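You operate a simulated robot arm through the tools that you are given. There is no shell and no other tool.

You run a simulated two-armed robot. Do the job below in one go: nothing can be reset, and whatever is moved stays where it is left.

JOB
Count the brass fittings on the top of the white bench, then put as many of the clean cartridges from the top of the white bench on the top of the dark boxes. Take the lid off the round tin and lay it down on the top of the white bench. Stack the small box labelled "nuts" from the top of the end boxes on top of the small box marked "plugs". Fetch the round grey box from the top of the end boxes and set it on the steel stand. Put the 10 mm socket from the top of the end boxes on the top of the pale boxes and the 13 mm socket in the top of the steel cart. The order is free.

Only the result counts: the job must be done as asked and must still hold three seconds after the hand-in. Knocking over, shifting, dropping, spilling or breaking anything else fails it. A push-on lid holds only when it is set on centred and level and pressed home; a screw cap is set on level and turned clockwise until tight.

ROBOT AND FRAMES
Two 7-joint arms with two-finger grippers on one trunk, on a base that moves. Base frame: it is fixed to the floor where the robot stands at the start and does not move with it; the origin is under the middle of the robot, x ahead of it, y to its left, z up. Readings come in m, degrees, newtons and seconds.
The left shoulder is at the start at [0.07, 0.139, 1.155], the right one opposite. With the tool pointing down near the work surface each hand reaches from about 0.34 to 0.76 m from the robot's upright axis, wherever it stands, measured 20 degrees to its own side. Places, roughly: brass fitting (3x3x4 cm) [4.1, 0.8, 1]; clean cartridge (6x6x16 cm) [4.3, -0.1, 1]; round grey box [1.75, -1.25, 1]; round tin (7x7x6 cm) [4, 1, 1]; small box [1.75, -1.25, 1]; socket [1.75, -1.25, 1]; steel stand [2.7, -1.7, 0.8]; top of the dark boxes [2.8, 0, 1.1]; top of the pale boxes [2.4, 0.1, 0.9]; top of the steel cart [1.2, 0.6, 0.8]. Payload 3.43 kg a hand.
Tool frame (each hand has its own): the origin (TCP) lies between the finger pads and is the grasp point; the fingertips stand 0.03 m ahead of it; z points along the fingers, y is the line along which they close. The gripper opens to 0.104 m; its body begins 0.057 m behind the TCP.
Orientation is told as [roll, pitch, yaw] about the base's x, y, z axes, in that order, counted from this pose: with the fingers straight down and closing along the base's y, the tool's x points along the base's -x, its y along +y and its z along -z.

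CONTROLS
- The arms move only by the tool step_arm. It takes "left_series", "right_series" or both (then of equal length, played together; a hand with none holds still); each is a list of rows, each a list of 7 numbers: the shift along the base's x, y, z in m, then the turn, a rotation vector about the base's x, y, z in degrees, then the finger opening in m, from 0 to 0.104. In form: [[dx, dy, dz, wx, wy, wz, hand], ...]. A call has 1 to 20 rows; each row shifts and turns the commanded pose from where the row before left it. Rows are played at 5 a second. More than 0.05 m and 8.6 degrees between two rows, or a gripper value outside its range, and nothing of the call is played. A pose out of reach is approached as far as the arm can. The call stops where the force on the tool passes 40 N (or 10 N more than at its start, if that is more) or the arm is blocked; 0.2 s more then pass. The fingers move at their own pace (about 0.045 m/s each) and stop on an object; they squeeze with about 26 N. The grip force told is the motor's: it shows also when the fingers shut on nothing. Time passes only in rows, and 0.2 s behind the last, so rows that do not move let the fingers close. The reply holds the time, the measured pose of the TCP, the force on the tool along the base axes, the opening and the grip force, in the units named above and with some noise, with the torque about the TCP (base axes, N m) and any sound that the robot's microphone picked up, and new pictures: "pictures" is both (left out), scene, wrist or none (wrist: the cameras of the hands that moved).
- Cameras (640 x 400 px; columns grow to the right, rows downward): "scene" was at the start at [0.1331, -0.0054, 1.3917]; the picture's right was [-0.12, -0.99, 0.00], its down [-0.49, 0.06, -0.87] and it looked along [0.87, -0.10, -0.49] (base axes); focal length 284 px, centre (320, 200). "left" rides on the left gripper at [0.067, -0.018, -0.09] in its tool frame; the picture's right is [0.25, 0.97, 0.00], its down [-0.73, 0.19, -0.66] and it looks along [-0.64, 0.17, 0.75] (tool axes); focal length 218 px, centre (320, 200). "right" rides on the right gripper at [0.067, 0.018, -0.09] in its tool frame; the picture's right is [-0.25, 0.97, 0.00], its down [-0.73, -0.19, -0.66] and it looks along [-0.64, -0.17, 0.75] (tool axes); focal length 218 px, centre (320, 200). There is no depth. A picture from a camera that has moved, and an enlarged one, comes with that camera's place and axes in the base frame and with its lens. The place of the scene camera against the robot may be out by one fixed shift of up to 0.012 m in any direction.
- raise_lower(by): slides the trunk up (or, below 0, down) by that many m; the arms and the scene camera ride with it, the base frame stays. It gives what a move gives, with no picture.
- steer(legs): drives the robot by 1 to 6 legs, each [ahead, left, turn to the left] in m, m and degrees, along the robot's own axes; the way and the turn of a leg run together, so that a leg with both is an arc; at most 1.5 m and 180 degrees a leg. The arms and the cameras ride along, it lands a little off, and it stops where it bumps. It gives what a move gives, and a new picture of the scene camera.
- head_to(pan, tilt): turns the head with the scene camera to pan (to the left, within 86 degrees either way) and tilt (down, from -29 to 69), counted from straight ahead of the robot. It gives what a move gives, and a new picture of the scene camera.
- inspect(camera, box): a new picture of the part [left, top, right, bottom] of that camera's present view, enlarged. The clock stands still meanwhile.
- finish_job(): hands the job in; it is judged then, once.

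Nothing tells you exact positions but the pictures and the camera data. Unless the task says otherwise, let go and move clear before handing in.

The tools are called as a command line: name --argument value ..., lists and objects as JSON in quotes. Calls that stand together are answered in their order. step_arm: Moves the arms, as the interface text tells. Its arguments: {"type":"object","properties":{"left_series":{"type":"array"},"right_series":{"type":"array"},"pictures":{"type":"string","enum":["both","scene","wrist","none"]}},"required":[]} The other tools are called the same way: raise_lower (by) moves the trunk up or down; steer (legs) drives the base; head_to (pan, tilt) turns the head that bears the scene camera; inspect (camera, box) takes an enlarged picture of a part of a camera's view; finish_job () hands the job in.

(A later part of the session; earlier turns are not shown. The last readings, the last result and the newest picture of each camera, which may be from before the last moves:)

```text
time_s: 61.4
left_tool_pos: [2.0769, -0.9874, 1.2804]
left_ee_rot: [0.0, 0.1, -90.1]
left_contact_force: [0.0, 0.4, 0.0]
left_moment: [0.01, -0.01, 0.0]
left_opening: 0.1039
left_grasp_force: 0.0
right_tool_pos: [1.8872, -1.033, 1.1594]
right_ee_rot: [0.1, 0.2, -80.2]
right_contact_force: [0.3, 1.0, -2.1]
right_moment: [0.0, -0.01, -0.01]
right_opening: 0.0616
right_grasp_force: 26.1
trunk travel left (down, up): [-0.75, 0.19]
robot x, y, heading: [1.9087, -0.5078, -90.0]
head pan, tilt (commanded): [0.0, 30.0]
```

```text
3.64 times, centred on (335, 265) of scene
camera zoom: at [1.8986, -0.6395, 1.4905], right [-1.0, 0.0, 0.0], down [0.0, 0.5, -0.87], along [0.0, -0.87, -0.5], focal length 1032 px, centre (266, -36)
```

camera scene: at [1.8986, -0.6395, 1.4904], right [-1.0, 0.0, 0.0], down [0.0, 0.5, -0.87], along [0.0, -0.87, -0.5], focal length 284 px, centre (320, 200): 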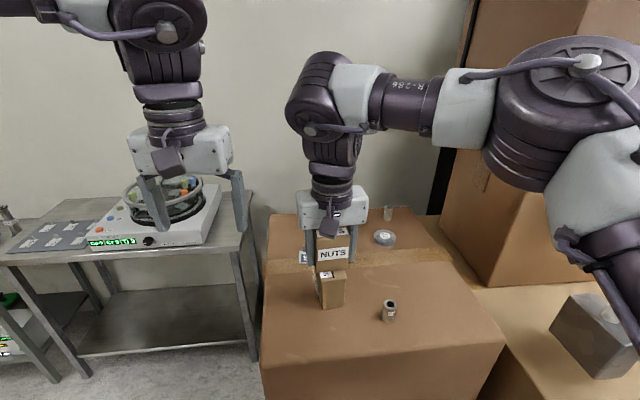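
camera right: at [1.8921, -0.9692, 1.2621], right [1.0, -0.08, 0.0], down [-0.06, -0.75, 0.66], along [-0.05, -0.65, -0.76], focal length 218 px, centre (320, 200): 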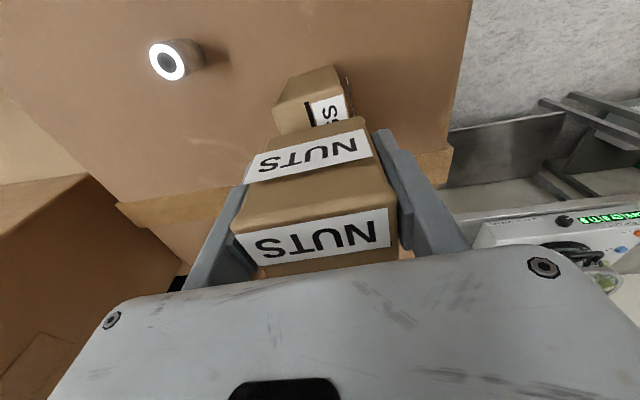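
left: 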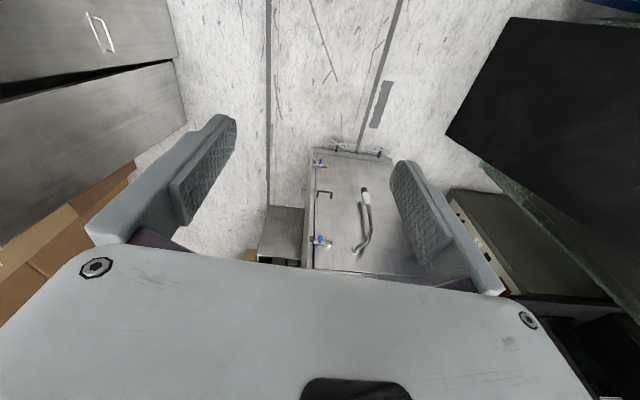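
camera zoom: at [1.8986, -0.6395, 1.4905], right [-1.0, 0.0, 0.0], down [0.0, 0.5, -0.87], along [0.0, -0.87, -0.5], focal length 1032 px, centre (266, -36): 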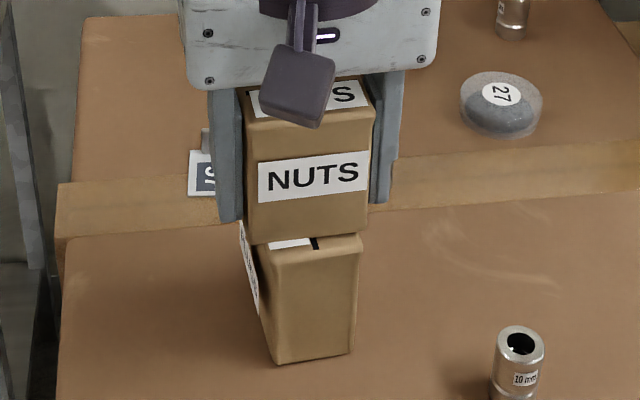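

step_arm --right_series '[[0, 0, -0.0015, 0, 0, 0, 0.0], [0, 0, 0, 0, 0, 0, 0.0]]' --pictures "none"

```text
time_s: 62.0
left_tool_pos: [2.0775, -0.9873, 1.2805]
left_ee_rot: [0.1, 0.0, -90.2]
left_contact_force: [0.5, 0.2, 0.1]
left_moment: [-0.02, -0.02, 0.0]
left_opening: 0.1042
left_grasp_force: 0.0
right_tool_pos: [1.886, -1.0326, 1.1593]
right_ee_rot: [0.1, 0.1, -80.1]
right_contact_force: [-1.1, -0.8, 4.2]
right_moment: [-0.04, 0.1, -0.02]
right_opening: 0.0612
right_grasp_force: 25.7
trunk travel left (down, up): [-0.75, 0.19]
robot x, y, heading: [1.9059, -0.506, -89.9]
head pan, tilt (commanded): [0.0, 30.0]
```

Light contact now (4 N). I open the fingers and rise.

step_arm --right_series '[[0, 0, 0, 0, 0, 0, 0.066], [0, 0, 0, 0, 0, 0, 0.075], [0, 0, 0, 0, 0, 0, 0.09], [0, 0, 0, 0, 0, 0, 0.104], [0, 0, 0, 0, 0, 0, 0.104]]' --pictures "wrist"

step_arm --right_series '[[0, 0, 0.02, 0, 0, 0, 0.104], [0, 0, 0.03, 0, 0, 0, 0.104], [0, 0, 0.04, 0, 0, 0, 0.104], [0, 0, 0.04, 0, 0, 0, 0.104]]' --pictures "both"

```text
time_s: 63.2
left_tool_pos: [2.0769, -0.987, 1.2793]
left_ee_rot: [0.0, 0.1, -90.2]
left_contact_force: [0.6, -0.2, 0.1]
left_moment: [-0.01, 0.0, 0.04]
left_opening: 0.1039
left_grasp_force: 0.2
right_tool_pos: [1.8864, -1.0324, 1.1576]
right_ee_rot: [-0.1, 0.1, -80.0]
right_contact_force: [-0.2, 0.8, 0.1]
right_moment: [-0.02, -0.03, 0.01]
right_opening: 0.104
right_grasp_force: 0.0
trunk travel left (down, up): [-0.75, 0.19]
robot x, y, heading: [1.9053, -0.502, -89.9]
head pan, tilt (commanded): [0.0, 30.0]
camera right: at [1.8922, -0.963, 1.2482], right [1.0, -0.08, 0.0], down [-0.06, -0.75, 0.66], along [-0.05, -0.65, -0.76], focal length 218 px, centre (320, 200)
```

right: 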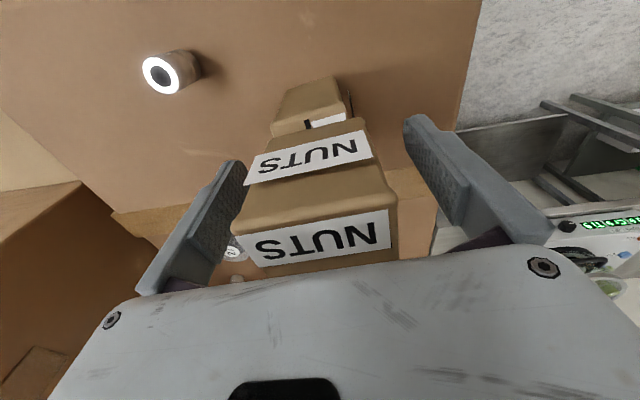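

```text
time_s: 64.2
left_tool_pos: [2.078, -0.9865, 1.281]
left_ee_rot: [-0.1, -0.1, -90.2]
left_contact_force: [-0.4, 0.3, 0.3]
left_moment: [-0.03, 0.02, -0.01]
left_opening: 0.1038
left_grasp_force: 0.0
right_tool_pos: [1.888, -1.0295, 1.2905]
right_ee_rot: [0.0, 0.0, -80.1]
right_contact_force: [0.6, -0.1, 0.0]
right_moment: [-0.03, 0.0, -0.02]
right_opening: 0.1041
right_grasp_force: 0.1
trunk travel left (down, up): [-0.75, 0.19]
robot x, y, heading: [1.9044, -0.5027, -89.8]
head pan, tilt (commanded): [0.0, 30.0]
camera scene: at [1.9006, -0.6373, 1.4906], right [-1.0, 0.0, 0.0], down [0.0, 0.5, -0.87], along [0.0, -0.87, -0.5], focal length 284 px, centre (320, 200)
camera right: at [1.8937, -0.9597, 1.3796], right [1.0, -0.08, 0.0], down [-0.06, -0.75, 0.66], along [-0.06, -0.65, -0.75], focal length 218 px, centre (320, 200)
```

scene: 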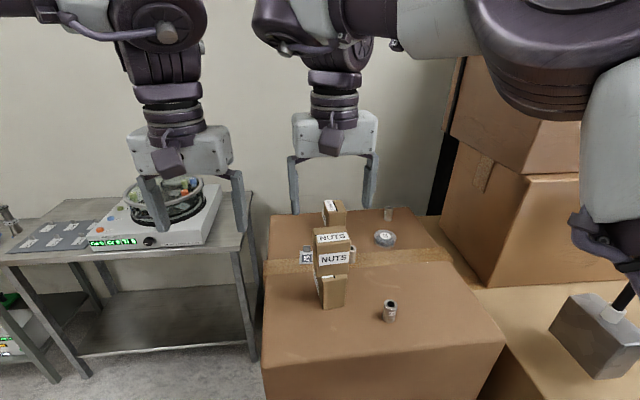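
right: 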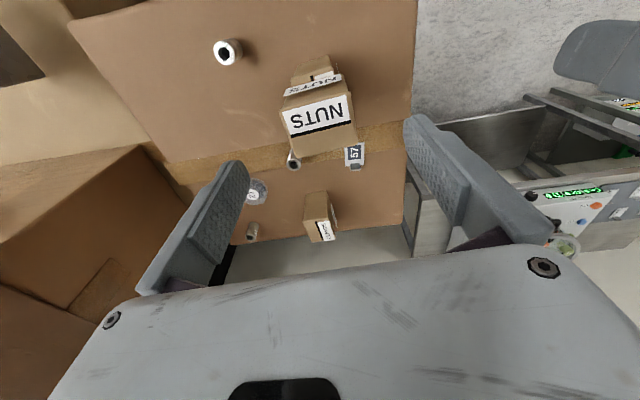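

NUTS stands on PLUGS. Next I check the far socket's label from this viewpoint.

inspect --camera "right" --box '[236, 212, 276, 247]'

inspect --camera "right" --box '[230, 140, 350, 250]'

inspect --camera "scene" --box '[370, 195, 410, 250]'

```text
11.43 times, centred on (256, 230) of right
camera zoom: at [1.8937, -0.9597, 1.3796], right [1.0, -0.08, 0.0], down [-0.06, -0.75, 0.66], along [-0.06, -0.65, -0.75], focal length 2494 px, centre (1051, -137)
```

zoom: 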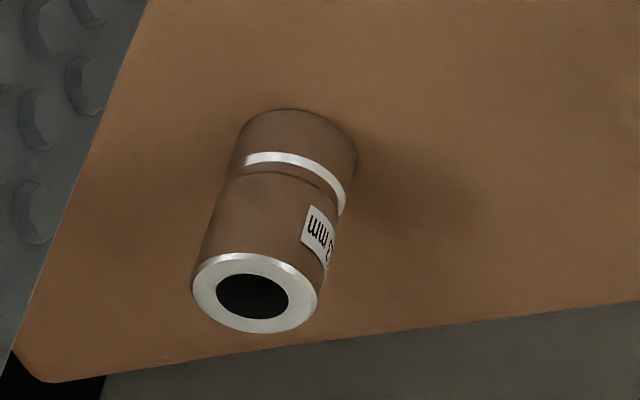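

```text
3.64 times, centred on (290, 195) of right
camera zoom: at [1.8937, -0.9597, 1.3796], right [1.0, -0.08, 0.0], down [-0.06, -0.75, 0.66], along [-0.06, -0.65, -0.75], focal length 794 px, centre (429, 218)
```

zoom: 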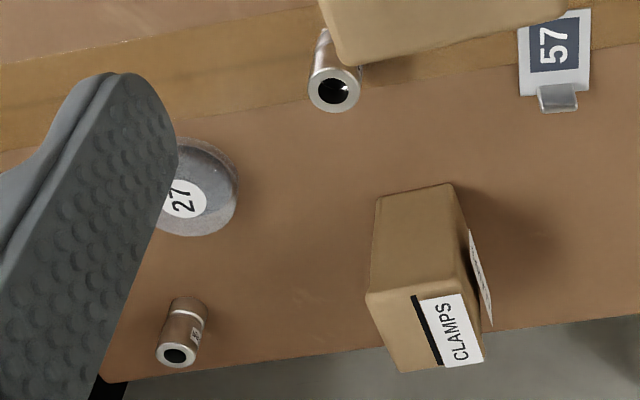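

```text
7.27 times, centred on (390, 222) of scene
camera zoom: at [1.9006, -0.6373, 1.4906], right [-1.0, 0.0, 0.0], down [0.0, 0.5, -0.87], along [0.0, -0.87, -0.5], focal length 2064 px, centre (-189, 36)
```

zoom: 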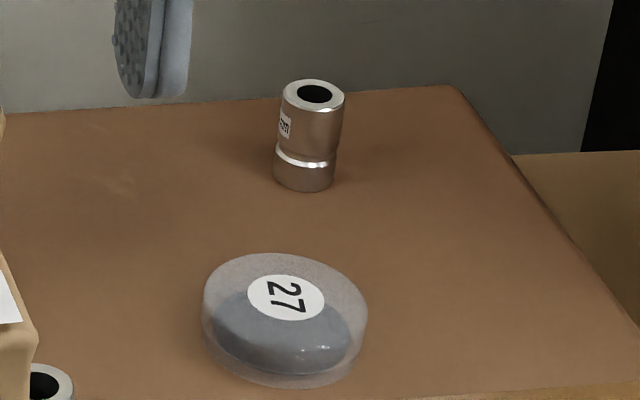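

The far one reads "3 mm", so it is the 13 mm socket, at about (1.714,-1.317). I move 6 cm closer, then take round box 27 at (1.742,-1.215) with the right hand.

steer --legs '[[0.06, 0, 0]]'

step_arm --right_series '[[-0.02, 0, 0.0, 0, 0, 0, 0.104], [-0.04, -0.01, 0, 0, 0, 0, 0.104], [-0.045, -0.03, -0.01, 0, 0, 0, 0.104], [-0.03, -0.04, -0.03, 0, 0, 0, 0.104], [-0.01, -0.04, -0.03, 0, 0, 0, 0.104], [0, 0, 0, 0, 0, 0, 0.104]]' --pictures "both"

```text
time_s: 65.2
left_tool_pos: [2.0765, -1.039, 1.2852]
left_ee_rot: [0.0, -0.6, -90.2]
left_contact_force: [-0.8, -0.4, 0.0]
left_moment: [-0.08, 0.03, 0.0]
left_opening: 0.1039
left_grasp_force: 0.1
right_tool_pos: [1.8852, -1.0809, 1.2933]
right_ee_rot: [0.0, -0.3, -80.1]
right_contact_force: [0.3, 0.4, 0.3]
right_moment: [-0.1, -0.01, 0.04]
right_opening: 0.1038
right_grasp_force: 0.1
trunk travel left (down, up): [-0.75, 0.19]
robot x, y, heading: [1.9097, -0.564, -90.0]
head pan, tilt (commanded): [0.0, 30.0]
camera scene: at [1.898, -0.6884, 1.4916], right [-1.0, 0.0, 0.0], down [0.0, 0.49, -0.87], along [0.0, -0.87, -0.49], focal length 284 px, centre (320, 200)
```

scene: 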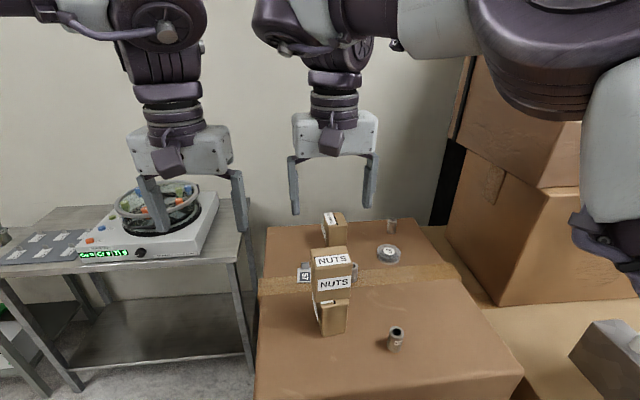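

```text
refused: row 3 steps farther than a row can; nothing moved
```

step_arm --right_series '[[-0.02, 0, 0, 0, 0, 0, 0.104], [-0.035, -0.02, 0, 0, 0, 0, 0.104], [-0.035, -0.03, -0.01, 0, 0, 0, 0.104], [-0.033, -0.035, -0.015, 0, 0, 0, 0.104], [-0.02, -0.035, -0.025, 0, 0, 0, 0.104], [0, -0.008, -0.025, 0, 0, 0, 0.104], [0, 0, 0, 0, 0, 0, 0.104]]' --pictures "both"

```text
refused: row 4 steps farther than a row can; nothing moved
```

step_arm --right_series '[[-0.02, 0, 0, 0, 0, 0, 0.104], [-0.033, -0.02, 0, 0, 0, 0, 0.104], [-0.033, -0.028, -0.01, 0, 0, 0, 0.104], [-0.03, -0.03, -0.015, 0, 0, 0, 0.104], [-0.022, -0.03, -0.025, 0, 0, 0, 0.104], [-0.005, -0.02, -0.025, 0, 0, 0, 0.104], [0, 0, 0, 0, 0, 0, 0.104]]' --pictures "both"

```text
time_s: 66.8
left_tool_pos: [2.0776, -1.047, 1.281]
left_ee_rot: [0.0, -0.1, -90.2]
left_contact_force: [0.0, 0.3, 0.5]
left_moment: [-0.05, -0.02, 0.01]
left_opening: 0.104
left_grasp_force: 0.1
right_tool_pos: [1.7712, -1.1795, 1.2223]
right_ee_rot: [0.0, 0.1, -80.2]
right_contact_force: [1.0, 1.1, -1.0]
right_moment: [-0.02, -0.02, -0.02]
right_opening: 0.1038
right_grasp_force: 0.0
right hand out of reach, approached as far as the arm can: row 4, 5, 6
trunk travel left (down, up): [-0.75, 0.19]
robot x, y, heading: [1.9077, -0.5648, -90.1]
head pan, tilt (commanded): [0.0, 30.0]
camera scene: at [1.899, -0.6983, 1.4905], right [-1.0, 0.0, 0.0], down [0.0, 0.5, -0.87], along [0.0, -0.87, -0.5], focal length 284 px, centre (320, 200)
camera right: at [1.7766, -1.1103, 1.3122], right [1.0, -0.08, 0.0], down [-0.06, -0.75, 0.66], along [-0.05, -0.65, -0.75], focal length 218 px, centre (320, 200)
```

scene: 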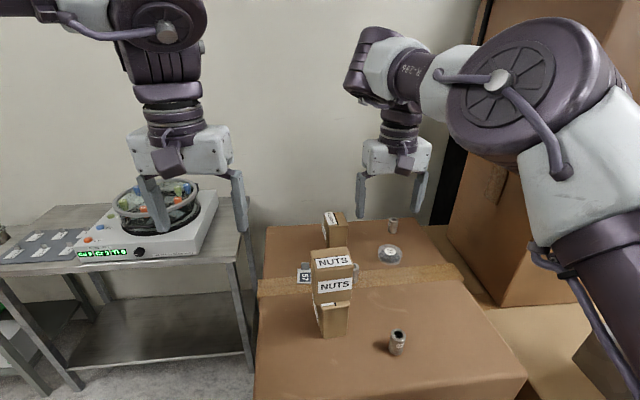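
right: 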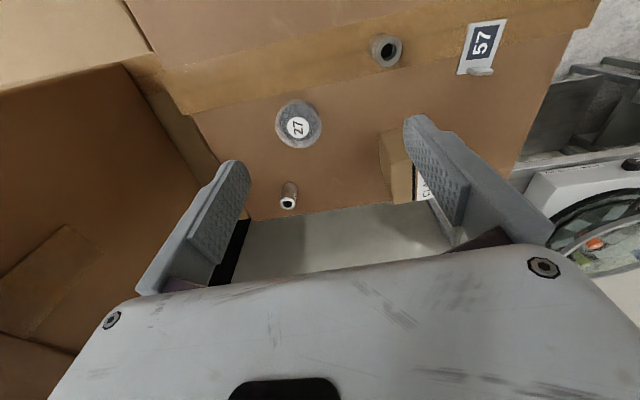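

The arm is at its reach limit at this height, so I raise the trunk 0.15 m to bring the shoulder level with the wrist, then try again.

raise_lower --by 0.15

step_arm --right_series '[[0, 0, -0.04, 0, 0, 0, 0.104], [0, 0, -0.04, 0, 0, 0, 0.104], [-0.01, -0.01, -0.04, 0, 0, 0, 0.104], [-0.01, -0.012, -0.03, 0, 0, 0, 0.104], [-0.01, -0.012, -0.02, 0, 0, 0, 0.104], [0, 0, 0, 0, 0, 0, 0.104]]' --pictures "both"

```text
time_s: 68.6
left_tool_pos: [2.078, -1.0465, 1.431]
left_ee_rot: [0.0, 0.0, -90.2]
left_contact_force: [-0.2, 0.8, -0.4]
left_moment: [0.0, -0.01, 0.01]
left_opening: 0.1038
left_grasp_force: 0.0
right_tool_pos: [1.7704, -1.18, 1.3723]
right_ee_rot: [0.1, 0.1, -80.1]
right_contact_force: [-0.5, -0.3, -0.3]
right_moment: [0.03, 0.0, -0.01]
right_opening: 0.104
right_grasp_force: 0.0
trunk travel left (down, up): [-0.9, 0.04]
robot x, y, heading: [1.9052, -0.5638, -90.1]
head pan, tilt (commanded): [0.0, 30.0]
```

```text
time_s: 70.0
left_tool_pos: [2.078, -1.0454, 1.4312]
left_ee_rot: [0.0, -0.1, -90.2]
left_contact_force: [0.2, 0.2, 0.3]
left_moment: [-0.01, -0.02, 0.01]
left_opening: 0.1041
left_grasp_force: 0.0
right_tool_pos: [1.7402, -1.2122, 1.2011]
right_ee_rot: [0.0, 0.1, -80.1]
right_contact_force: [-0.4, 0.2, -0.1]
right_moment: [-0.06, 0.01, 0.0]
right_opening: 0.1038
right_grasp_force: 0.1
trunk travel left (down, up): [-0.9, 0.04]
robot x, y, heading: [1.9037, -0.5617, -90.4]
head pan, tilt (commanded): [0.0, 30.0]
camera scene: at [1.8987, -0.6978, 1.6405], right [-1.0, 0.0, 0.0], down [0.0, 0.5, -0.87], along [0.0, -0.87, -0.5], focal length 284 px, centre (320, 200)
camera right: at [1.7462, -1.143, 1.2922], right [1.0, -0.08, 0.0], down [-0.06, -0.75, 0.66], along [-0.05, -0.65, -0.75], focal length 218 px, centre (320, 200)
```

scene: 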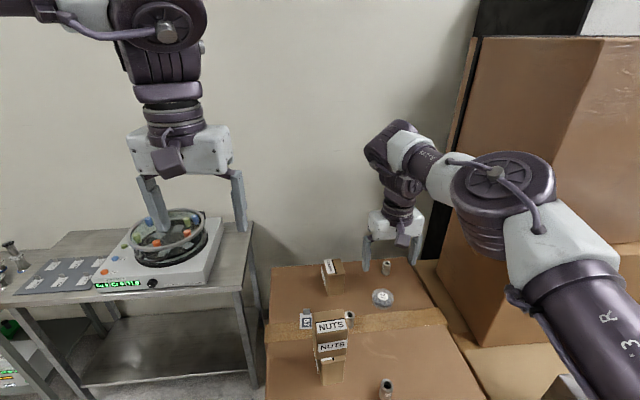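
right: 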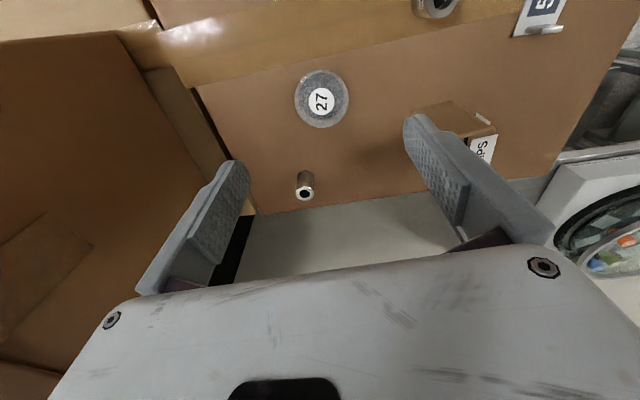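

The hand is above box 27 (centre ≈(1.7415,-1.213)). I narrow the opening a little and lower in steps.

step_arm --right_series '[[0.001, -0.001, -0.03, 0, 0, 0, 0.088], [0, 0, -0.035, 0, 0, 0, 0.088], [0, 0, -0.03, 0, 0, 0, 0.088], [0, 0, -0.015, 0, 0, 0, 0.088], [0, 0, -0.007, 0, 0, 0, 0.088], [0, 0, 0, 0, 0, 0, 0.088]]' --pictures "both"

```text
time_s: 71.4
left_tool_pos: [2.0772, -1.0457, 1.4319]
left_ee_rot: [0.0, -0.1, -90.2]
left_contact_force: [-0.3, -0.2, -0.3]
left_moment: [-0.01, 0.02, 0.0]
left_opening: 0.104
left_grasp_force: 0.0
right_tool_pos: [1.741, -1.2142, 1.0848]
right_ee_rot: [0.1, 0.1, -80.2]
right_contact_force: [-0.2, 0.4, 0.4]
right_moment: [-0.02, 0.02, -0.01]
right_opening: 0.0881
right_grasp_force: 0.0
trunk travel left (down, up): [-0.9, 0.04]
robot x, y, heading: [1.9055, -0.5615, -90.0]
head pan, tilt (commanded): [0.0, 30.0]
camera scene: at [1.8983, -0.698, 1.6405], right [-1.0, 0.0, 0.0], down [0.0, 0.5, -0.87], along [0.0, -0.87, -0.5], focal length 284 px, centre (320, 200)
camera right: at [1.7468, -1.1447, 1.1749], right [1.0, -0.08, 0.0], down [-0.06, -0.75, 0.66], along [-0.05, -0.65, -0.76], focal length 218 px, centre (320, 200)
```

scene: 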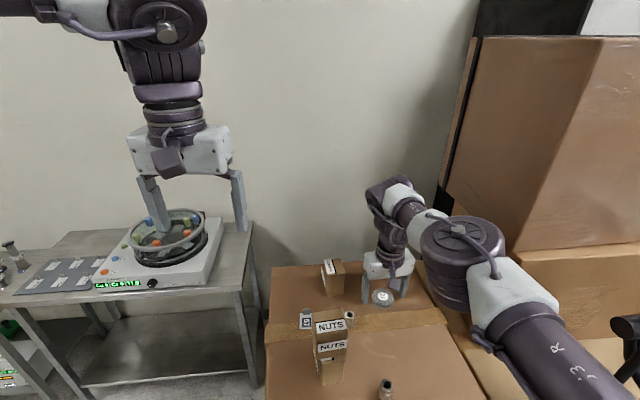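
right: 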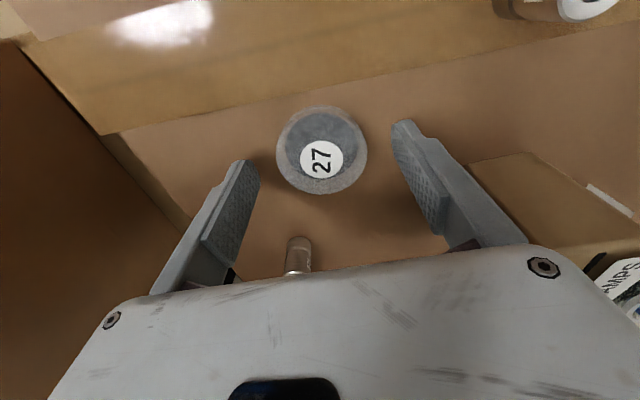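

Box 27 is well between the fingers. I lower a few mm more and close.

step_arm --right_series '[[0, 0, -0.004, 0, 0, 0, 0.088], [0, 0, -0.003, 0, 0, 0, 0.088], [0, 0, 0, 0, 0, 0, 0.05], [0, 0, 0, 0, 0, 0, 0.0], [0, 0, 0, 0, 0, 0, 0.0], [0, 0, 0, 0, 0, 0, 0.0], [0, 0, 0, 0, 0, 0, 0.0]]' --pictures "wrist"

```text
time_s: 73.0
left_tool_pos: [2.0769, -1.047, 1.4303]
left_ee_rot: [0.0, -0.1, -90.3]
left_contact_force: [-0.9, -0.7, 0.3]
left_moment: [-0.03, 0.04, 0.02]
left_opening: 0.104
left_grasp_force: 0.0
right_tool_pos: [1.7421, -1.2156, 1.0775]
right_ee_rot: [0.1, 0.1, -80.1]
right_contact_force: [-0.2, -0.5, -0.1]
right_moment: [-0.02, 0.02, 0.01]
right_opening: 0.0541
right_grasp_force: 25.6
trunk travel left (down, up): [-0.9, 0.04]
robot x, y, heading: [1.907, -0.5689, -90.4]
head pan, tilt (commanded): [0.0, 30.0]
camera right: at [1.7472, -1.1451, 1.168], right [1.0, -0.08, 0.0], down [-0.06, -0.75, 0.66], along [-0.05, -0.65, -0.76], focal length 218 px, centre (320, 200)
```

right: 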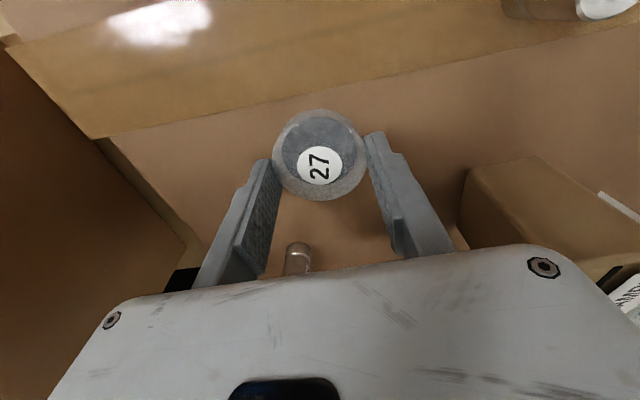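

step_arm --right_series '[[0, 0, 0.004, 0, 0, 0, 0.0], [0, 0, 0.006, 0, 0, 0, 0.0], [0, 0, 0.01, 0, 0, 0, 0.0], [0, 0, 0.01, 0, 0, 0, 0.0], [0, 0, 0.01, 0, 0, 0, 0.0], [0, 0, 0, 0, 0, 0, 0.0]]' --pictures "wrist"

```text
time_s: 74.4
left_tool_pos: [2.0762, -1.0472, 1.4317]
left_ee_rot: [0.0, -0.1, -90.2]
left_contact_force: [1.5, -0.1, -0.4]
left_moment: [0.04, -0.03, -0.01]
left_opening: 0.104
left_grasp_force: 0.0
right_tool_pos: [1.7414, -1.2154, 1.1177]
right_ee_rot: [0.1, 0.1, -80.1]
right_contact_force: [-0.7, -0.9, -0.5]
right_moment: [0.01, -0.01, -0.02]
right_opening: 0.0539
right_grasp_force: 26.2
trunk travel left (down, up): [-0.9, 0.04]
robot x, y, heading: [1.9037, -0.562, -89.8]
head pan, tilt (commanded): [0.0, 30.0]
camera right: at [1.7471, -1.1453, 1.2086], right [1.0, -0.08, 0.0], down [-0.06, -0.75, 0.66], along [-0.05, -0.65, -0.76], focal length 218 px, centre (320, 200)
```

right: 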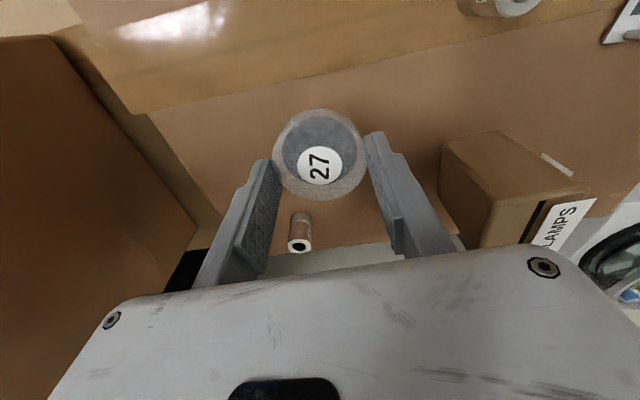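

Box 27 is held. I raise it clear and look to the left toward the steel stand.

step_arm --right_series '[[0, 0.01, 0.03, 0, 0, 0, 0.0], [0, 0.01, 0.035, 0, 0, 0, 0.0], [0, 0.015, 0.035, 0, 0, 0, 0.0], [0, 0.02, 0.035, 0, 0, 0, 0.0], [0, 0.03, 0.03, 0, 0, 0, 0.0], [0, 0.03, 0.03, 0, 0, 0, 0.0], [0.0, 0.03, 0.02, 0, 0, 0, 0.0], [0, 0.03, 0, 0, 0, 0, 0.0]]' --pictures "wrist"

head_to --pan 40 --tilt 25

inspect --camera "scene" --box '[200, 150, 520, 350]'

```text
time_s: 76.2
left_tool_pos: [2.0755, -1.0445, 1.4316]
left_ee_rot: [0.1, -0.2, -90.2]
left_contact_force: [0.0, 0.2, -0.5]
left_moment: [0.02, -0.01, 0.01]
left_opening: 0.1039
left_grasp_force: 0.1
right_tool_pos: [1.7404, -1.0372, 1.3336]
right_ee_rot: [0.0, 0.0, -80.1]
right_contact_force: [-0.8, 0.5, -0.3]
right_moment: [-0.04, -0.02, 0.0]
right_opening: 0.0537
right_grasp_force: 26.2
trunk travel left (down, up): [-0.9, 0.04]
robot x, y, heading: [1.9044, -0.5631, -90.0]
head pan, tilt (commanded): [0.0, 30.0]
camera right: at [1.7458, -0.9675, 1.4235], right [1.0, -0.08, 0.0], down [-0.06, -0.75, 0.66], along [-0.05, -0.65, -0.75], focal length 218 px, centre (320, 200)
```

right: 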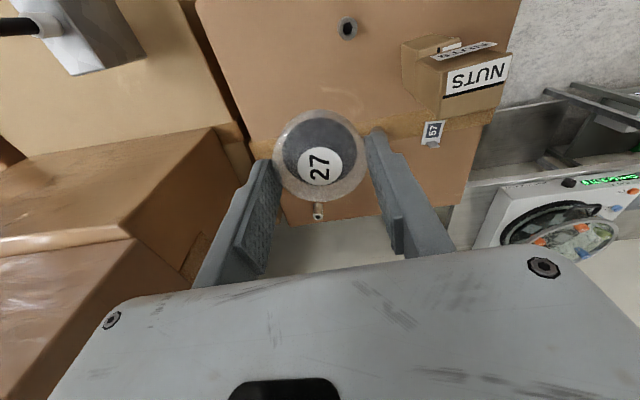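

```text
time_s: 77.2
left_tool_pos: [2.0767, -1.0465, 1.4318]
left_ee_rot: [0.0, 0.0, -90.2]
left_contact_force: [0.1, -0.5, 0.8]
left_moment: [-0.01, -0.02, 0.02]
left_opening: 0.1041
left_grasp_force: 0.0
right_tool_pos: [1.742, -1.0395, 1.3342]
right_ee_rot: [0.1, 0.1, -80.1]
right_contact_force: [-1.6, 0.1, -0.1]
right_moment: [0.0, 0.02, 0.0]
right_opening: 0.054
right_grasp_force: 26.0
trunk travel left (down, up): [-0.9, 0.04]
robot x, y, heading: [1.91, -0.5641, -90.1]
head pan, tilt (commanded): [40.0, 25.0]
camera scene: at [1.9579, -0.6789, 1.6484], right [-0.77, -0.64, 0.0], down [-0.27, 0.33, -0.91], along [0.58, -0.7, -0.42], focal length 284 px, centre (320, 200)
```

scene: 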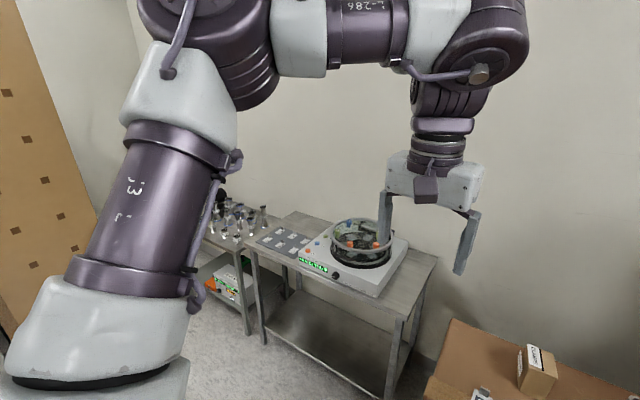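

```text
2.00 times, centred on (360, 250) of scene
camera zoom: at [1.9579, -0.6789, 1.6484], right [-0.77, -0.64, 0.0], down [-0.27, 0.33, -0.91], along [0.58, -0.7, -0.42], focal length 568 px, centre (240, 100)
```

zoom: 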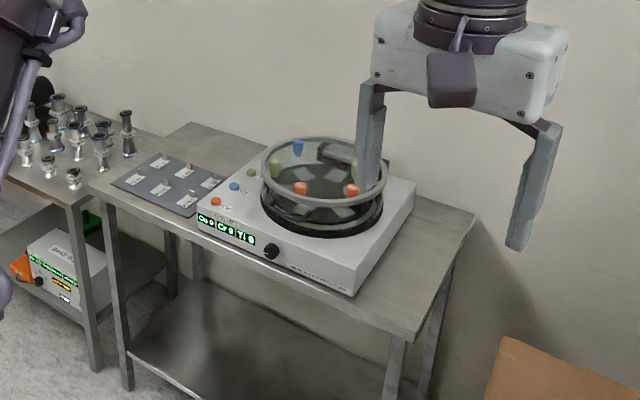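

The steel stand is the table with the shaker: x 2.2–3.07, y −1.45…−1.95, z≈0.8, with a free strip at its right end (x≈2.23–2.35). To place the box there I want the fingers closing along y, so I test turning the right hand in place first.

step_arm --right_series '[[0, 0, 0, 0, 0, 8, 0.0], [0, 0, 0, 0, 0, 8, 0.0], [0, 0, 0, 0, 0, 8, 0.0], [0, 0, 0, 0, 0, 8, 0.0], [0, 0, 0, 0, 0, 8, 0.0], [0, 0, 0, 0, 0, 8, 0.0], [0, 0, 0, 0, 0, 8, 0.0], [0, 0, 0, 0, 0, 8, 0.0]]' --pictures "both"

```text
time_s: 79.0
left_tool_pos: [2.0775, -1.0471, 1.4313]
left_ee_rot: [0.0, -0.1, -90.3]
left_contact_force: [0.4, -0.1, -0.9]
left_moment: [-0.03, -0.02, -0.01]
left_opening: 0.1039
left_grasp_force: 0.0
right_tool_pos: [1.742, -1.0399, 1.3334]
right_ee_rot: [0.1, 0.0, -15.9]
right_contact_force: [0.4, -0.2, 0.6]
right_moment: [0.02, -0.02, -0.01]
right_opening: 0.0542
right_grasp_force: 25.8
trunk travel left (down, up): [-0.9, 0.04]
robot x, y, heading: [1.9027, -0.5597, -90.3]
head pan, tilt (commanded): [40.0, 25.0]
camera scene: at [1.9577, -0.6785, 1.6485], right [-0.77, -0.64, 0.0], down [-0.27, 0.32, -0.91], along [0.58, -0.7, -0.42], focal length 284 px, centre (320, 200)
camera right: at [1.6817, -1.0039, 1.4234], right [0.51, 0.86, 0.0], down [0.65, -0.38, 0.66], along [0.56, -0.33, -0.75], focal length 218 px, centre (320, 200)
```

scene: 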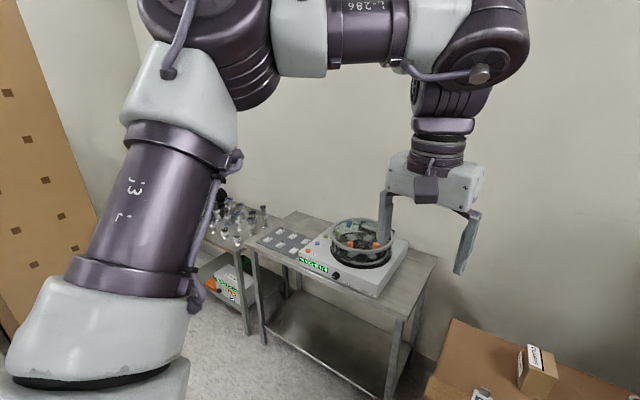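
right: 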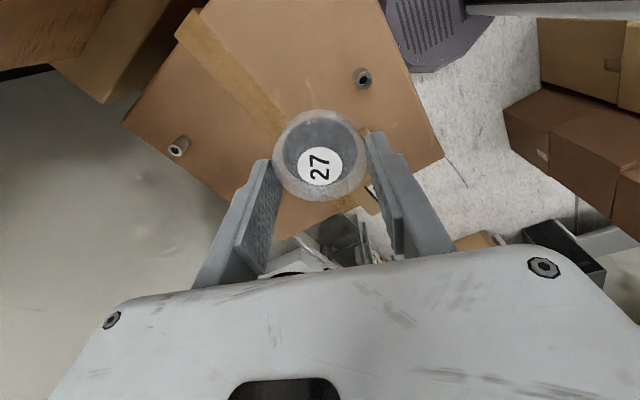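

Turning works well. Now I drive left past the end boxes' corner, then forward to the stand.

head_to --pan 0 --tilt 40

steer --legs '[[-0.04, 0.47, 0]]'

steer --legs '[[0.4, 0, 0]]'

```text
time_s: 80.1
left_tool_pos: [2.0768, -1.0453, 1.4316]
left_ee_rot: [0.0, 0.0, -90.2]
left_contact_force: [-0.5, -0.4, 0.1]
left_moment: [0.01, 0.0, -0.01]
left_opening: 0.1041
left_grasp_force: 0.0
right_tool_pos: [1.7424, -1.0395, 1.3327]
right_ee_rot: [0.1, 0.1, -16.2]
right_contact_force: [-0.2, -0.7, -0.1]
right_moment: [0.01, 0.01, 0.0]
right_opening: 0.054
right_grasp_force: 26.0
trunk travel left (down, up): [-0.9, 0.04]
robot x, y, heading: [1.9073, -0.557, -90.3]
head pan, tilt (commanded): [0.0, 40.0]
camera scene: at [1.8985, -0.6928, 1.6252], right [-1.0, 0.0, 0.0], down [0.0, 0.64, -0.77], along [0.0, -0.77, -0.64], focal length 284 px, centre (320, 200)
```

scene: 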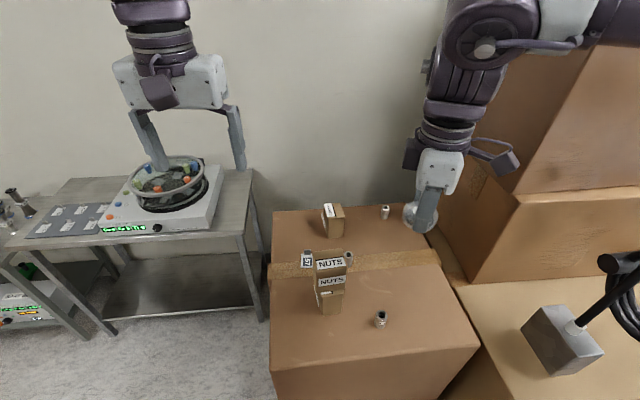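

```text
time_s: 82.9
left_tool_pos: [2.5426, -1.0073, 1.4321]
left_ee_rot: [0.1, -0.1, -90.3]
left_contact_force: [-0.6, 0.0, 0.1]
left_moment: [0.0, -0.02, -0.01]
left_opening: 0.1041
left_grasp_force: 0.1
right_tool_pos: [2.2072, -1.0003, 1.3331]
right_ee_rot: [0.1, 0.0, -16.2]
right_contact_force: [0.3, 0.0, -0.9]
right_moment: [0.0, 0.01, 0.0]
right_opening: 0.0539
right_grasp_force: 26.1
trunk travel left (down, up): [-0.9, 0.04]
robot x, y, heading: [2.3724, -0.5255, -90.0]
head pan, tilt (commanded): [0.0, 40.0]
camera scene: at [2.364, -0.6539, 1.6251], right [-1.0, 0.0, 0.0], down [0.0, 0.64, -0.77], along [0.0, -0.77, -0.64], focal length 284 px, centre (320, 200)
```

scene: 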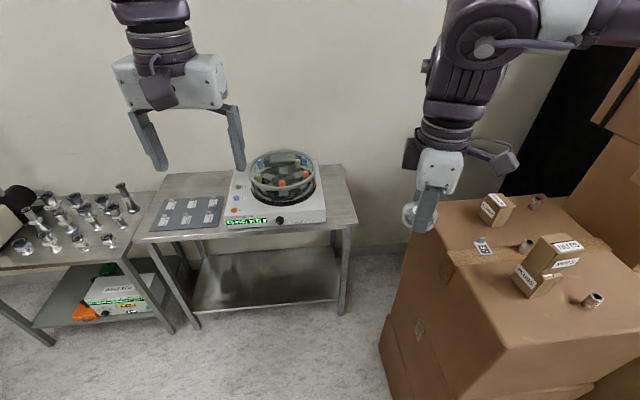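

```text
time_s: 85.4
left_tool_pos: [2.5429, -1.4044, 1.4316]
left_ee_rot: [0.0, -0.3, -90.5]
left_contact_force: [-0.5, 0.5, 0.3]
left_moment: [0.0, -0.02, -0.01]
left_opening: 0.1037
left_grasp_force: 0.1
right_tool_pos: [2.2063, -1.3971, 1.3355]
right_ee_rot: [-0.1, 0.0, -16.4]
right_contact_force: [0.7, 0.5, -0.5]
right_moment: [0.02, 0.0, -0.01]
right_opening: 0.0544
right_grasp_force: 25.8
trunk travel left (down, up): [-0.9, 0.04]
robot x, y, heading: [2.3726, -0.9233, -90.4]
head pan, tilt (commanded): [0.0, 40.0]
camera scene: at [2.3651, -1.0496, 1.6255], right [-1.0, 0.01, 0.0], down [0.0, 0.64, -0.77], along [0.0, -0.77, -0.64], focal length 284 px, centre (320, 200)
```

scene: 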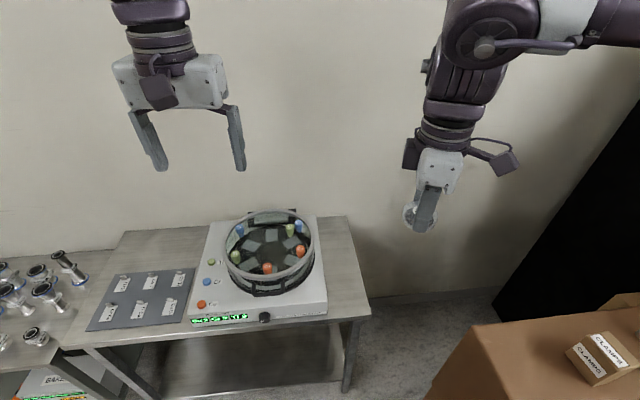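

The stand's top is at z≈0.829 and the free strip's middle is about (2.295,-1.64). I move a bit closer and lower the trunk.

steer --legs '[[0.11, 0, 0]]'

raise_lower --by -0.25

step_arm --right_series '[[0.02, -0.02, 0, 0, 0, 8, 0.0], [0.02, -0.02, 0, 0, 0, 8, 0.0], [0.02, -0.03, 0, 0, 0, 7, 0.0], [0.02, -0.03, 0, 0, 0, 0, 0.0], [0, 0, 0, 0, 0, 0, 0.0]]' --pictures "both"

```text
time_s: 86.6
left_tool_pos: [2.5419, -1.5066, 1.4354]
left_ee_rot: [-0.1, -0.5, -90.4]
left_contact_force: [-0.2, 0.5, -0.4]
left_moment: [-0.04, 0.03, 0.0]
left_opening: 0.104
left_grasp_force: 0.1
right_tool_pos: [2.2061, -1.4996, 1.3371]
right_ee_rot: [-0.3, 0.0, -16.2]
right_contact_force: [0.4, 1.0, 0.1]
right_moment: [-0.07, 0.02, -0.02]
right_opening: 0.0542
right_grasp_force: 26.1
trunk travel left (down, up): [-0.9, 0.04]
robot x, y, heading: [2.372, -1.0311, -90.2]
head pan, tilt (commanded): [0.0, 40.0]
camera scene: at [2.3646, -1.1517, 1.6261], right [-1.0, 0.01, 0.0], down [0.0, 0.64, -0.77], along [0.0, -0.77, -0.64], focal length 284 px, centre (320, 200)
```

scene: 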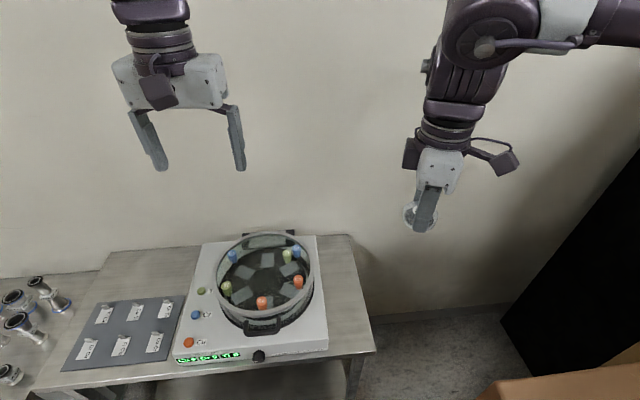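

```text
time_s: 89.2
left_tool_pos: [2.5411, -1.5158, 1.1823]
left_ee_rot: [0.1, -0.2, -90.4]
left_contact_force: [0.3, 0.1, 0.7]
left_moment: [0.01, -0.05, 0.02]
left_opening: 0.1039
left_grasp_force: 0.1
right_tool_pos: [2.207, -1.506, 1.0836]
right_ee_rot: [0.0, 0.0, -16.3]
right_contact_force: [-0.2, 0.2, -0.7]
right_moment: [-0.01, 0.04, 0.0]
right_opening: 0.054
right_grasp_force: 25.7
trunk travel left (down, up): [-0.65, 0.29]
robot x, y, heading: [2.3754, -1.0314, -90.3]
head pan, tilt (commanded): [0.0, 40.0]
```

```text
time_s: 90.4
left_tool_pos: [2.5404, -1.5145, 1.1824]
left_ee_rot: [0.0, -0.2, -90.3]
left_contact_force: [-0.2, 1.0, 0.6]
left_moment: [-0.04, -0.01, -0.03]
left_opening: 0.1042
left_grasp_force: 0.1
right_tool_pos: [2.2862, -1.6059, 1.0839]
right_ee_rot: [0.0, 0.0, 6.8]
right_contact_force: [-0.1, 0.6, -0.2]
right_moment: [-0.03, 0.0, 0.0]
right_opening: 0.0543
right_grasp_force: 26.4
trunk travel left (down, up): [-0.65, 0.29]
robot x, y, heading: [2.3735, -1.0347, -90.2]
head pan, tilt (commanded): [0.0, 40.0]
camera scene: at [2.3632, -1.1605, 1.3752], right [-1.0, 0.01, 0.0], down [0.0, 0.64, -0.77], along [0.0, -0.77, -0.64], focal length 284 px, centre (320, 200)
camera right: at [2.2171, -1.5963, 1.1734], right [0.14, 0.99, 0.0], down [0.75, -0.1, 0.66], along [0.65, -0.09, -0.75], focal length 218 px, centre (320, 200)
```

scene: 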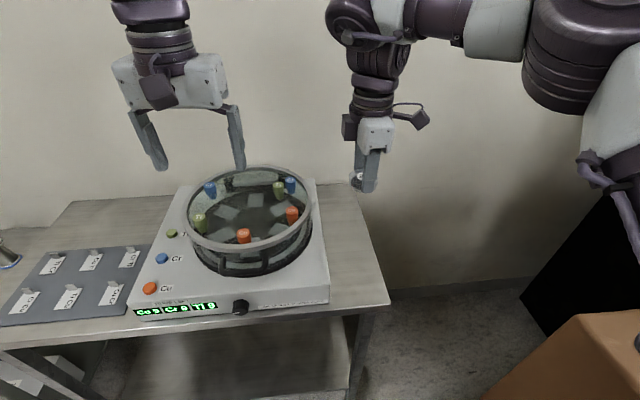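
right: 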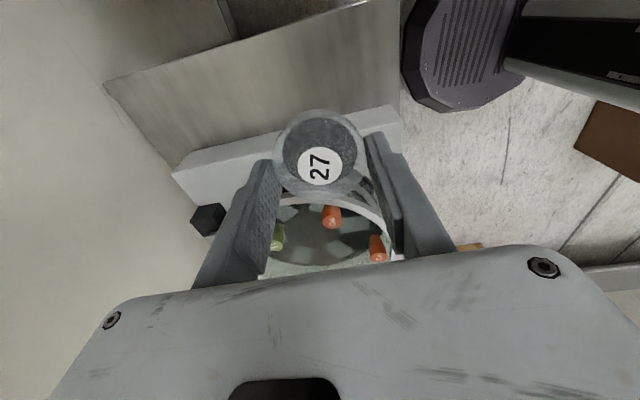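

The strip's free middle is confirmed near (2.293,-1.64). I lower box 27 toward it.

step_arm --right_series '[[0.004, -0.017, -0.02, 0, 0, 0, 0.0], [0.003, -0.017, -0.035, 0, 0, 0, 0.0], [0, 0, -0.04, 0, 0, 0, 0.0], [0, 0, -0.04, 0, 0, 0, 0.0], [0, 0, -0.035, 0, 0, 0, 0.0], [0, 0, -0.02, 0, 0, 0, 0.0], [0, 0, -0.012, 0, 0, 0, 0.0], [0, 0, 0, 0, 0, 0, 0.0]]' --pictures "both"

```text
time_s: 92.2
left_tool_pos: [2.5422, -1.515, 1.1819]
left_ee_rot: [0.0, -0.1, -90.4]
left_contact_force: [0.1, 0.1, -0.5]
left_moment: [0.03, -0.02, -0.01]
left_opening: 0.104
left_grasp_force: 0.2
right_tool_pos: [2.2929, -1.6415, 0.8809]
right_ee_rot: [0.0, 0.0, 6.7]
right_contact_force: [0.1, -1.2, -0.7]
right_moment: [0.02, 0.02, -0.01]
right_opening: 0.0541
right_grasp_force: 26.3
trunk travel left (down, up): [-0.65, 0.29]
robot x, y, heading: [2.3715, -1.0331, -90.2]
head pan, tilt (commanded): [0.0, 40.0]
camera scene: at [2.3645, -1.1613, 1.3751], right [-1.0, 0.01, 0.0], down [0.0, 0.64, -0.77], along [0.0, -0.77, -0.64], focal length 284 px, centre (320, 200)
camera right: at [2.2244, -1.6307, 0.9715], right [0.14, 0.99, 0.0], down [0.75, -0.1, 0.66], along [0.65, -0.09, -0.75], focal length 218 px, centre (320, 200)
```

scene: 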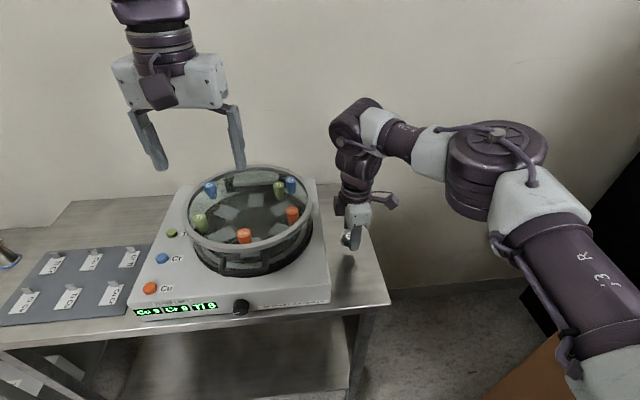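
right: 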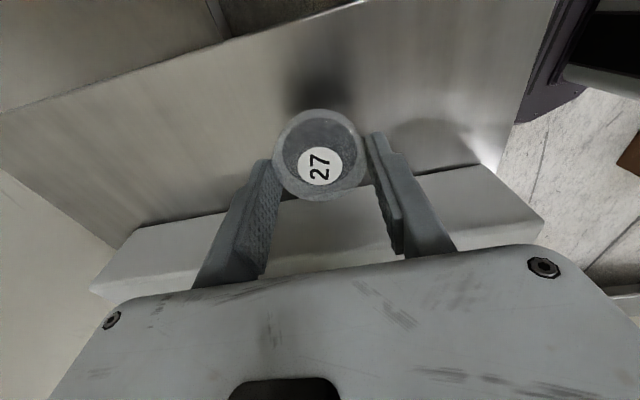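

step_arm --right_series '[[0, 0, -0.006, 0, 0, 0, 0.0], [0, 0, -0.005, 0, 0, 0, 0.0], [0, 0, -0.003, 0, 0, 0, 0.0], [0, 0, 0, 0, 0, 0, 0.0]]' --pictures "wrist"

```text
time_s: 93.2
left_tool_pos: [2.5414, -1.5158, 1.1817]
left_ee_rot: [0.0, -0.2, -90.4]
left_contact_force: [-0.5, -0.9, 0.4]
left_moment: [-0.02, 0.06, -0.01]
left_opening: 0.1039
left_grasp_force: 0.0
right_tool_pos: [2.2939, -1.6417, 0.8669]
right_ee_rot: [0.1, 0.1, 6.7]
right_contact_force: [0.0, 0.2, -0.9]
right_moment: [-0.02, 0.0, 0.03]
right_opening: 0.0542
right_grasp_force: 26.2
trunk travel left (down, up): [-0.65, 0.29]
robot x, y, heading: [2.373, -1.0304, -90.4]
head pan, tilt (commanded): [0.0, 40.0]
camera right: at [2.2247, -1.6315, 0.9576], right [0.14, 0.99, 0.0], down [0.75, -0.1, 0.66], along [0.65, -0.09, -0.75], focal length 218 px, centre (320, 200)
```

right: 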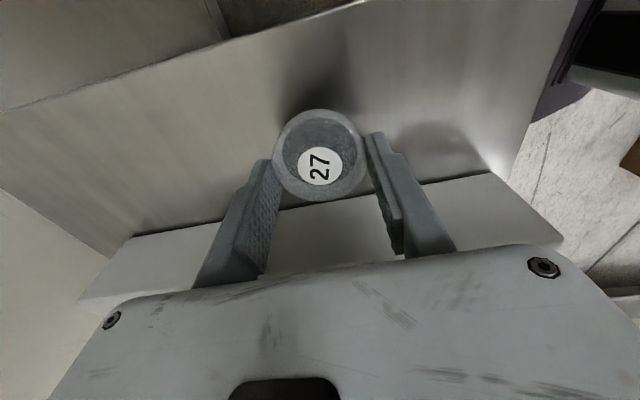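

step_arm --right_series '[[0, 0, -0.002, 0, 0, 0, 0.0], [0, 0, -0.002, 0, 0, 0, 0.0], [0, 0, 0, 0, 0, 0, 0.0]]' --pictures "none"

step_arm --right_series '[[0, 0, -0.002, 0, 0, 0, 0.0], [0, 0, 0, 0, 0, 0, 0.0]]' --pictures "none"

```text
time_s: 94.0
left_tool_pos: [2.5424, -1.5158, 1.1824]
left_ee_rot: [0.0, -0.2, -90.4]
left_contact_force: [-0.1, -0.4, 0.0]
left_moment: [0.01, 0.01, -0.04]
left_opening: 0.1039
left_grasp_force: 0.0
right_tool_pos: [2.2933, -1.6418, 0.863]
right_ee_rot: [0.0, 0.0, 6.9]
right_contact_force: [-0.1, 0.2, -0.4]
right_moment: [0.01, -0.02, -0.01]
right_opening: 0.0539
right_grasp_force: 25.9
trunk travel left (down, up): [-0.65, 0.29]
robot x, y, heading: [2.369, -1.0354, -90.2]
head pan, tilt (commanded): [0.0, 40.0]
```

```text
time_s: 94.6
left_tool_pos: [2.5426, -1.5157, 1.1819]
left_ee_rot: [-0.1, -0.1, -90.4]
left_contact_force: [-0.1, 0.1, -0.3]
left_moment: [0.0, -0.01, 0.02]
left_opening: 0.1038
left_grasp_force: 0.0
right_tool_pos: [2.2946, -1.6412, 0.862]
right_ee_rot: [-0.1, -0.1, 6.8]
right_contact_force: [-0.5, 0.7, -0.4]
right_moment: [-0.01, 0.0, -0.04]
right_opening: 0.0538
right_grasp_force: 26.9
trunk travel left (down, up): [-0.65, 0.29]
robot x, y, heading: [2.3717, -1.0289, -90.3]
head pan, tilt (commanded): [0.0, 40.0]
```

step_arm --right_series '[[0, 0, -0.002, 0, 0, 0, 0.0], [0, 0, -0.002, 0, 0, 0, 0.0], [0, 0, 0, 0, 0, 0, 0.0]]' --pictures "wrist"

```text
time_s: 95.4
left_tool_pos: [2.5411, -1.5148, 1.1826]
left_ee_rot: [0.0, -0.1, -90.3]
left_contact_force: [-0.2, -1.0, 0.7]
left_moment: [-0.01, 0.02, -0.02]
left_opening: 0.1041
left_grasp_force: 0.0
right_tool_pos: [2.2943, -1.6418, 0.8581]
right_ee_rot: [-0.1, 0.0, 6.7]
right_contact_force: [0.5, 0.8, -0.6]
right_moment: [-0.02, -0.02, 0.0]
right_opening: 0.0542
right_grasp_force: 25.3
trunk travel left (down, up): [-0.65, 0.29]
robot x, y, heading: [2.3708, -1.0322, -90.3]
head pan, tilt (commanded): [0.0, 40.0]
camera right: at [2.2247, -1.6316, 0.9478], right [0.14, 0.99, 0.0], down [0.75, -0.1, 0.66], along [0.65, -0.09, -0.75], focal length 218 px, centre (320, 200)
```

right: 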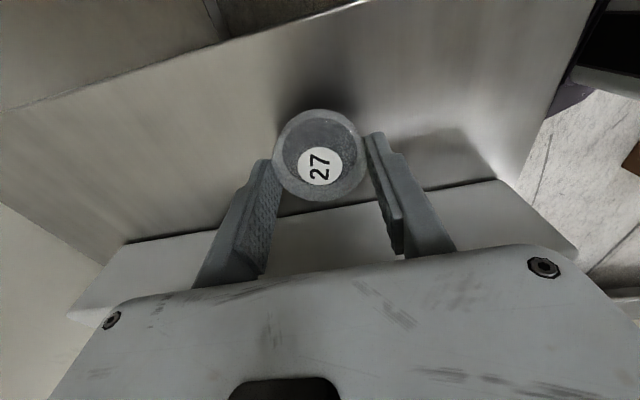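

No contact yet; I keep lowering in small steps and watch the force.

step_arm --right_series '[[0, 0, -0.003, 0, 0, 0, 0.0], [0, 0, -0.003, 0, 0, 0, 0.0], [0, 0, 0, 0, 0, 0, 0.0]]' --pictures "wrist"

```text
time_s: 96.2
left_tool_pos: [2.5412, -1.515, 1.1823]
left_ee_rot: [0.0, -0.1, -90.4]
left_contact_force: [-0.1, -0.6, -0.4]
left_moment: [0.01, -0.01, -0.02]
left_opening: 0.1042
left_grasp_force: 0.0
right_tool_pos: [2.2934, -1.6406, 0.851]
right_ee_rot: [0.0, 0.0, 6.7]
right_contact_force: [-0.9, -0.3, -0.6]
right_moment: [-0.01, 0.0, 0.0]
right_opening: 0.0538
right_grasp_force: 25.8
trunk travel left (down, up): [-0.65, 0.29]
robot x, y, heading: [2.3716, -1.0288, -90.1]
head pan, tilt (commanded): [0.0, 40.0]
camera right: at [2.2248, -1.6314, 0.9417], right [0.14, 0.99, 0.0], down [0.75, -0.1, 0.66], along [0.65, -0.09, -0.75], focal length 218 px, centre (320, 200)
```

right: 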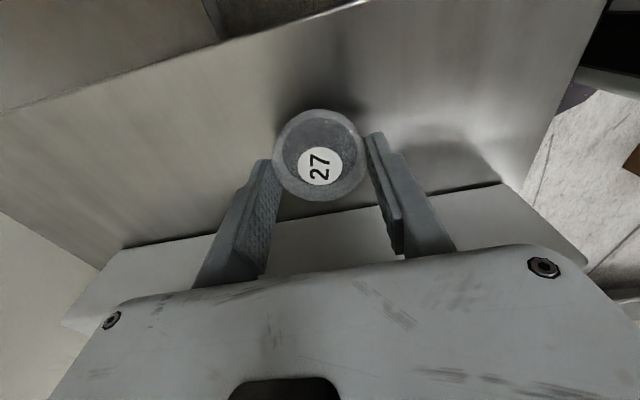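

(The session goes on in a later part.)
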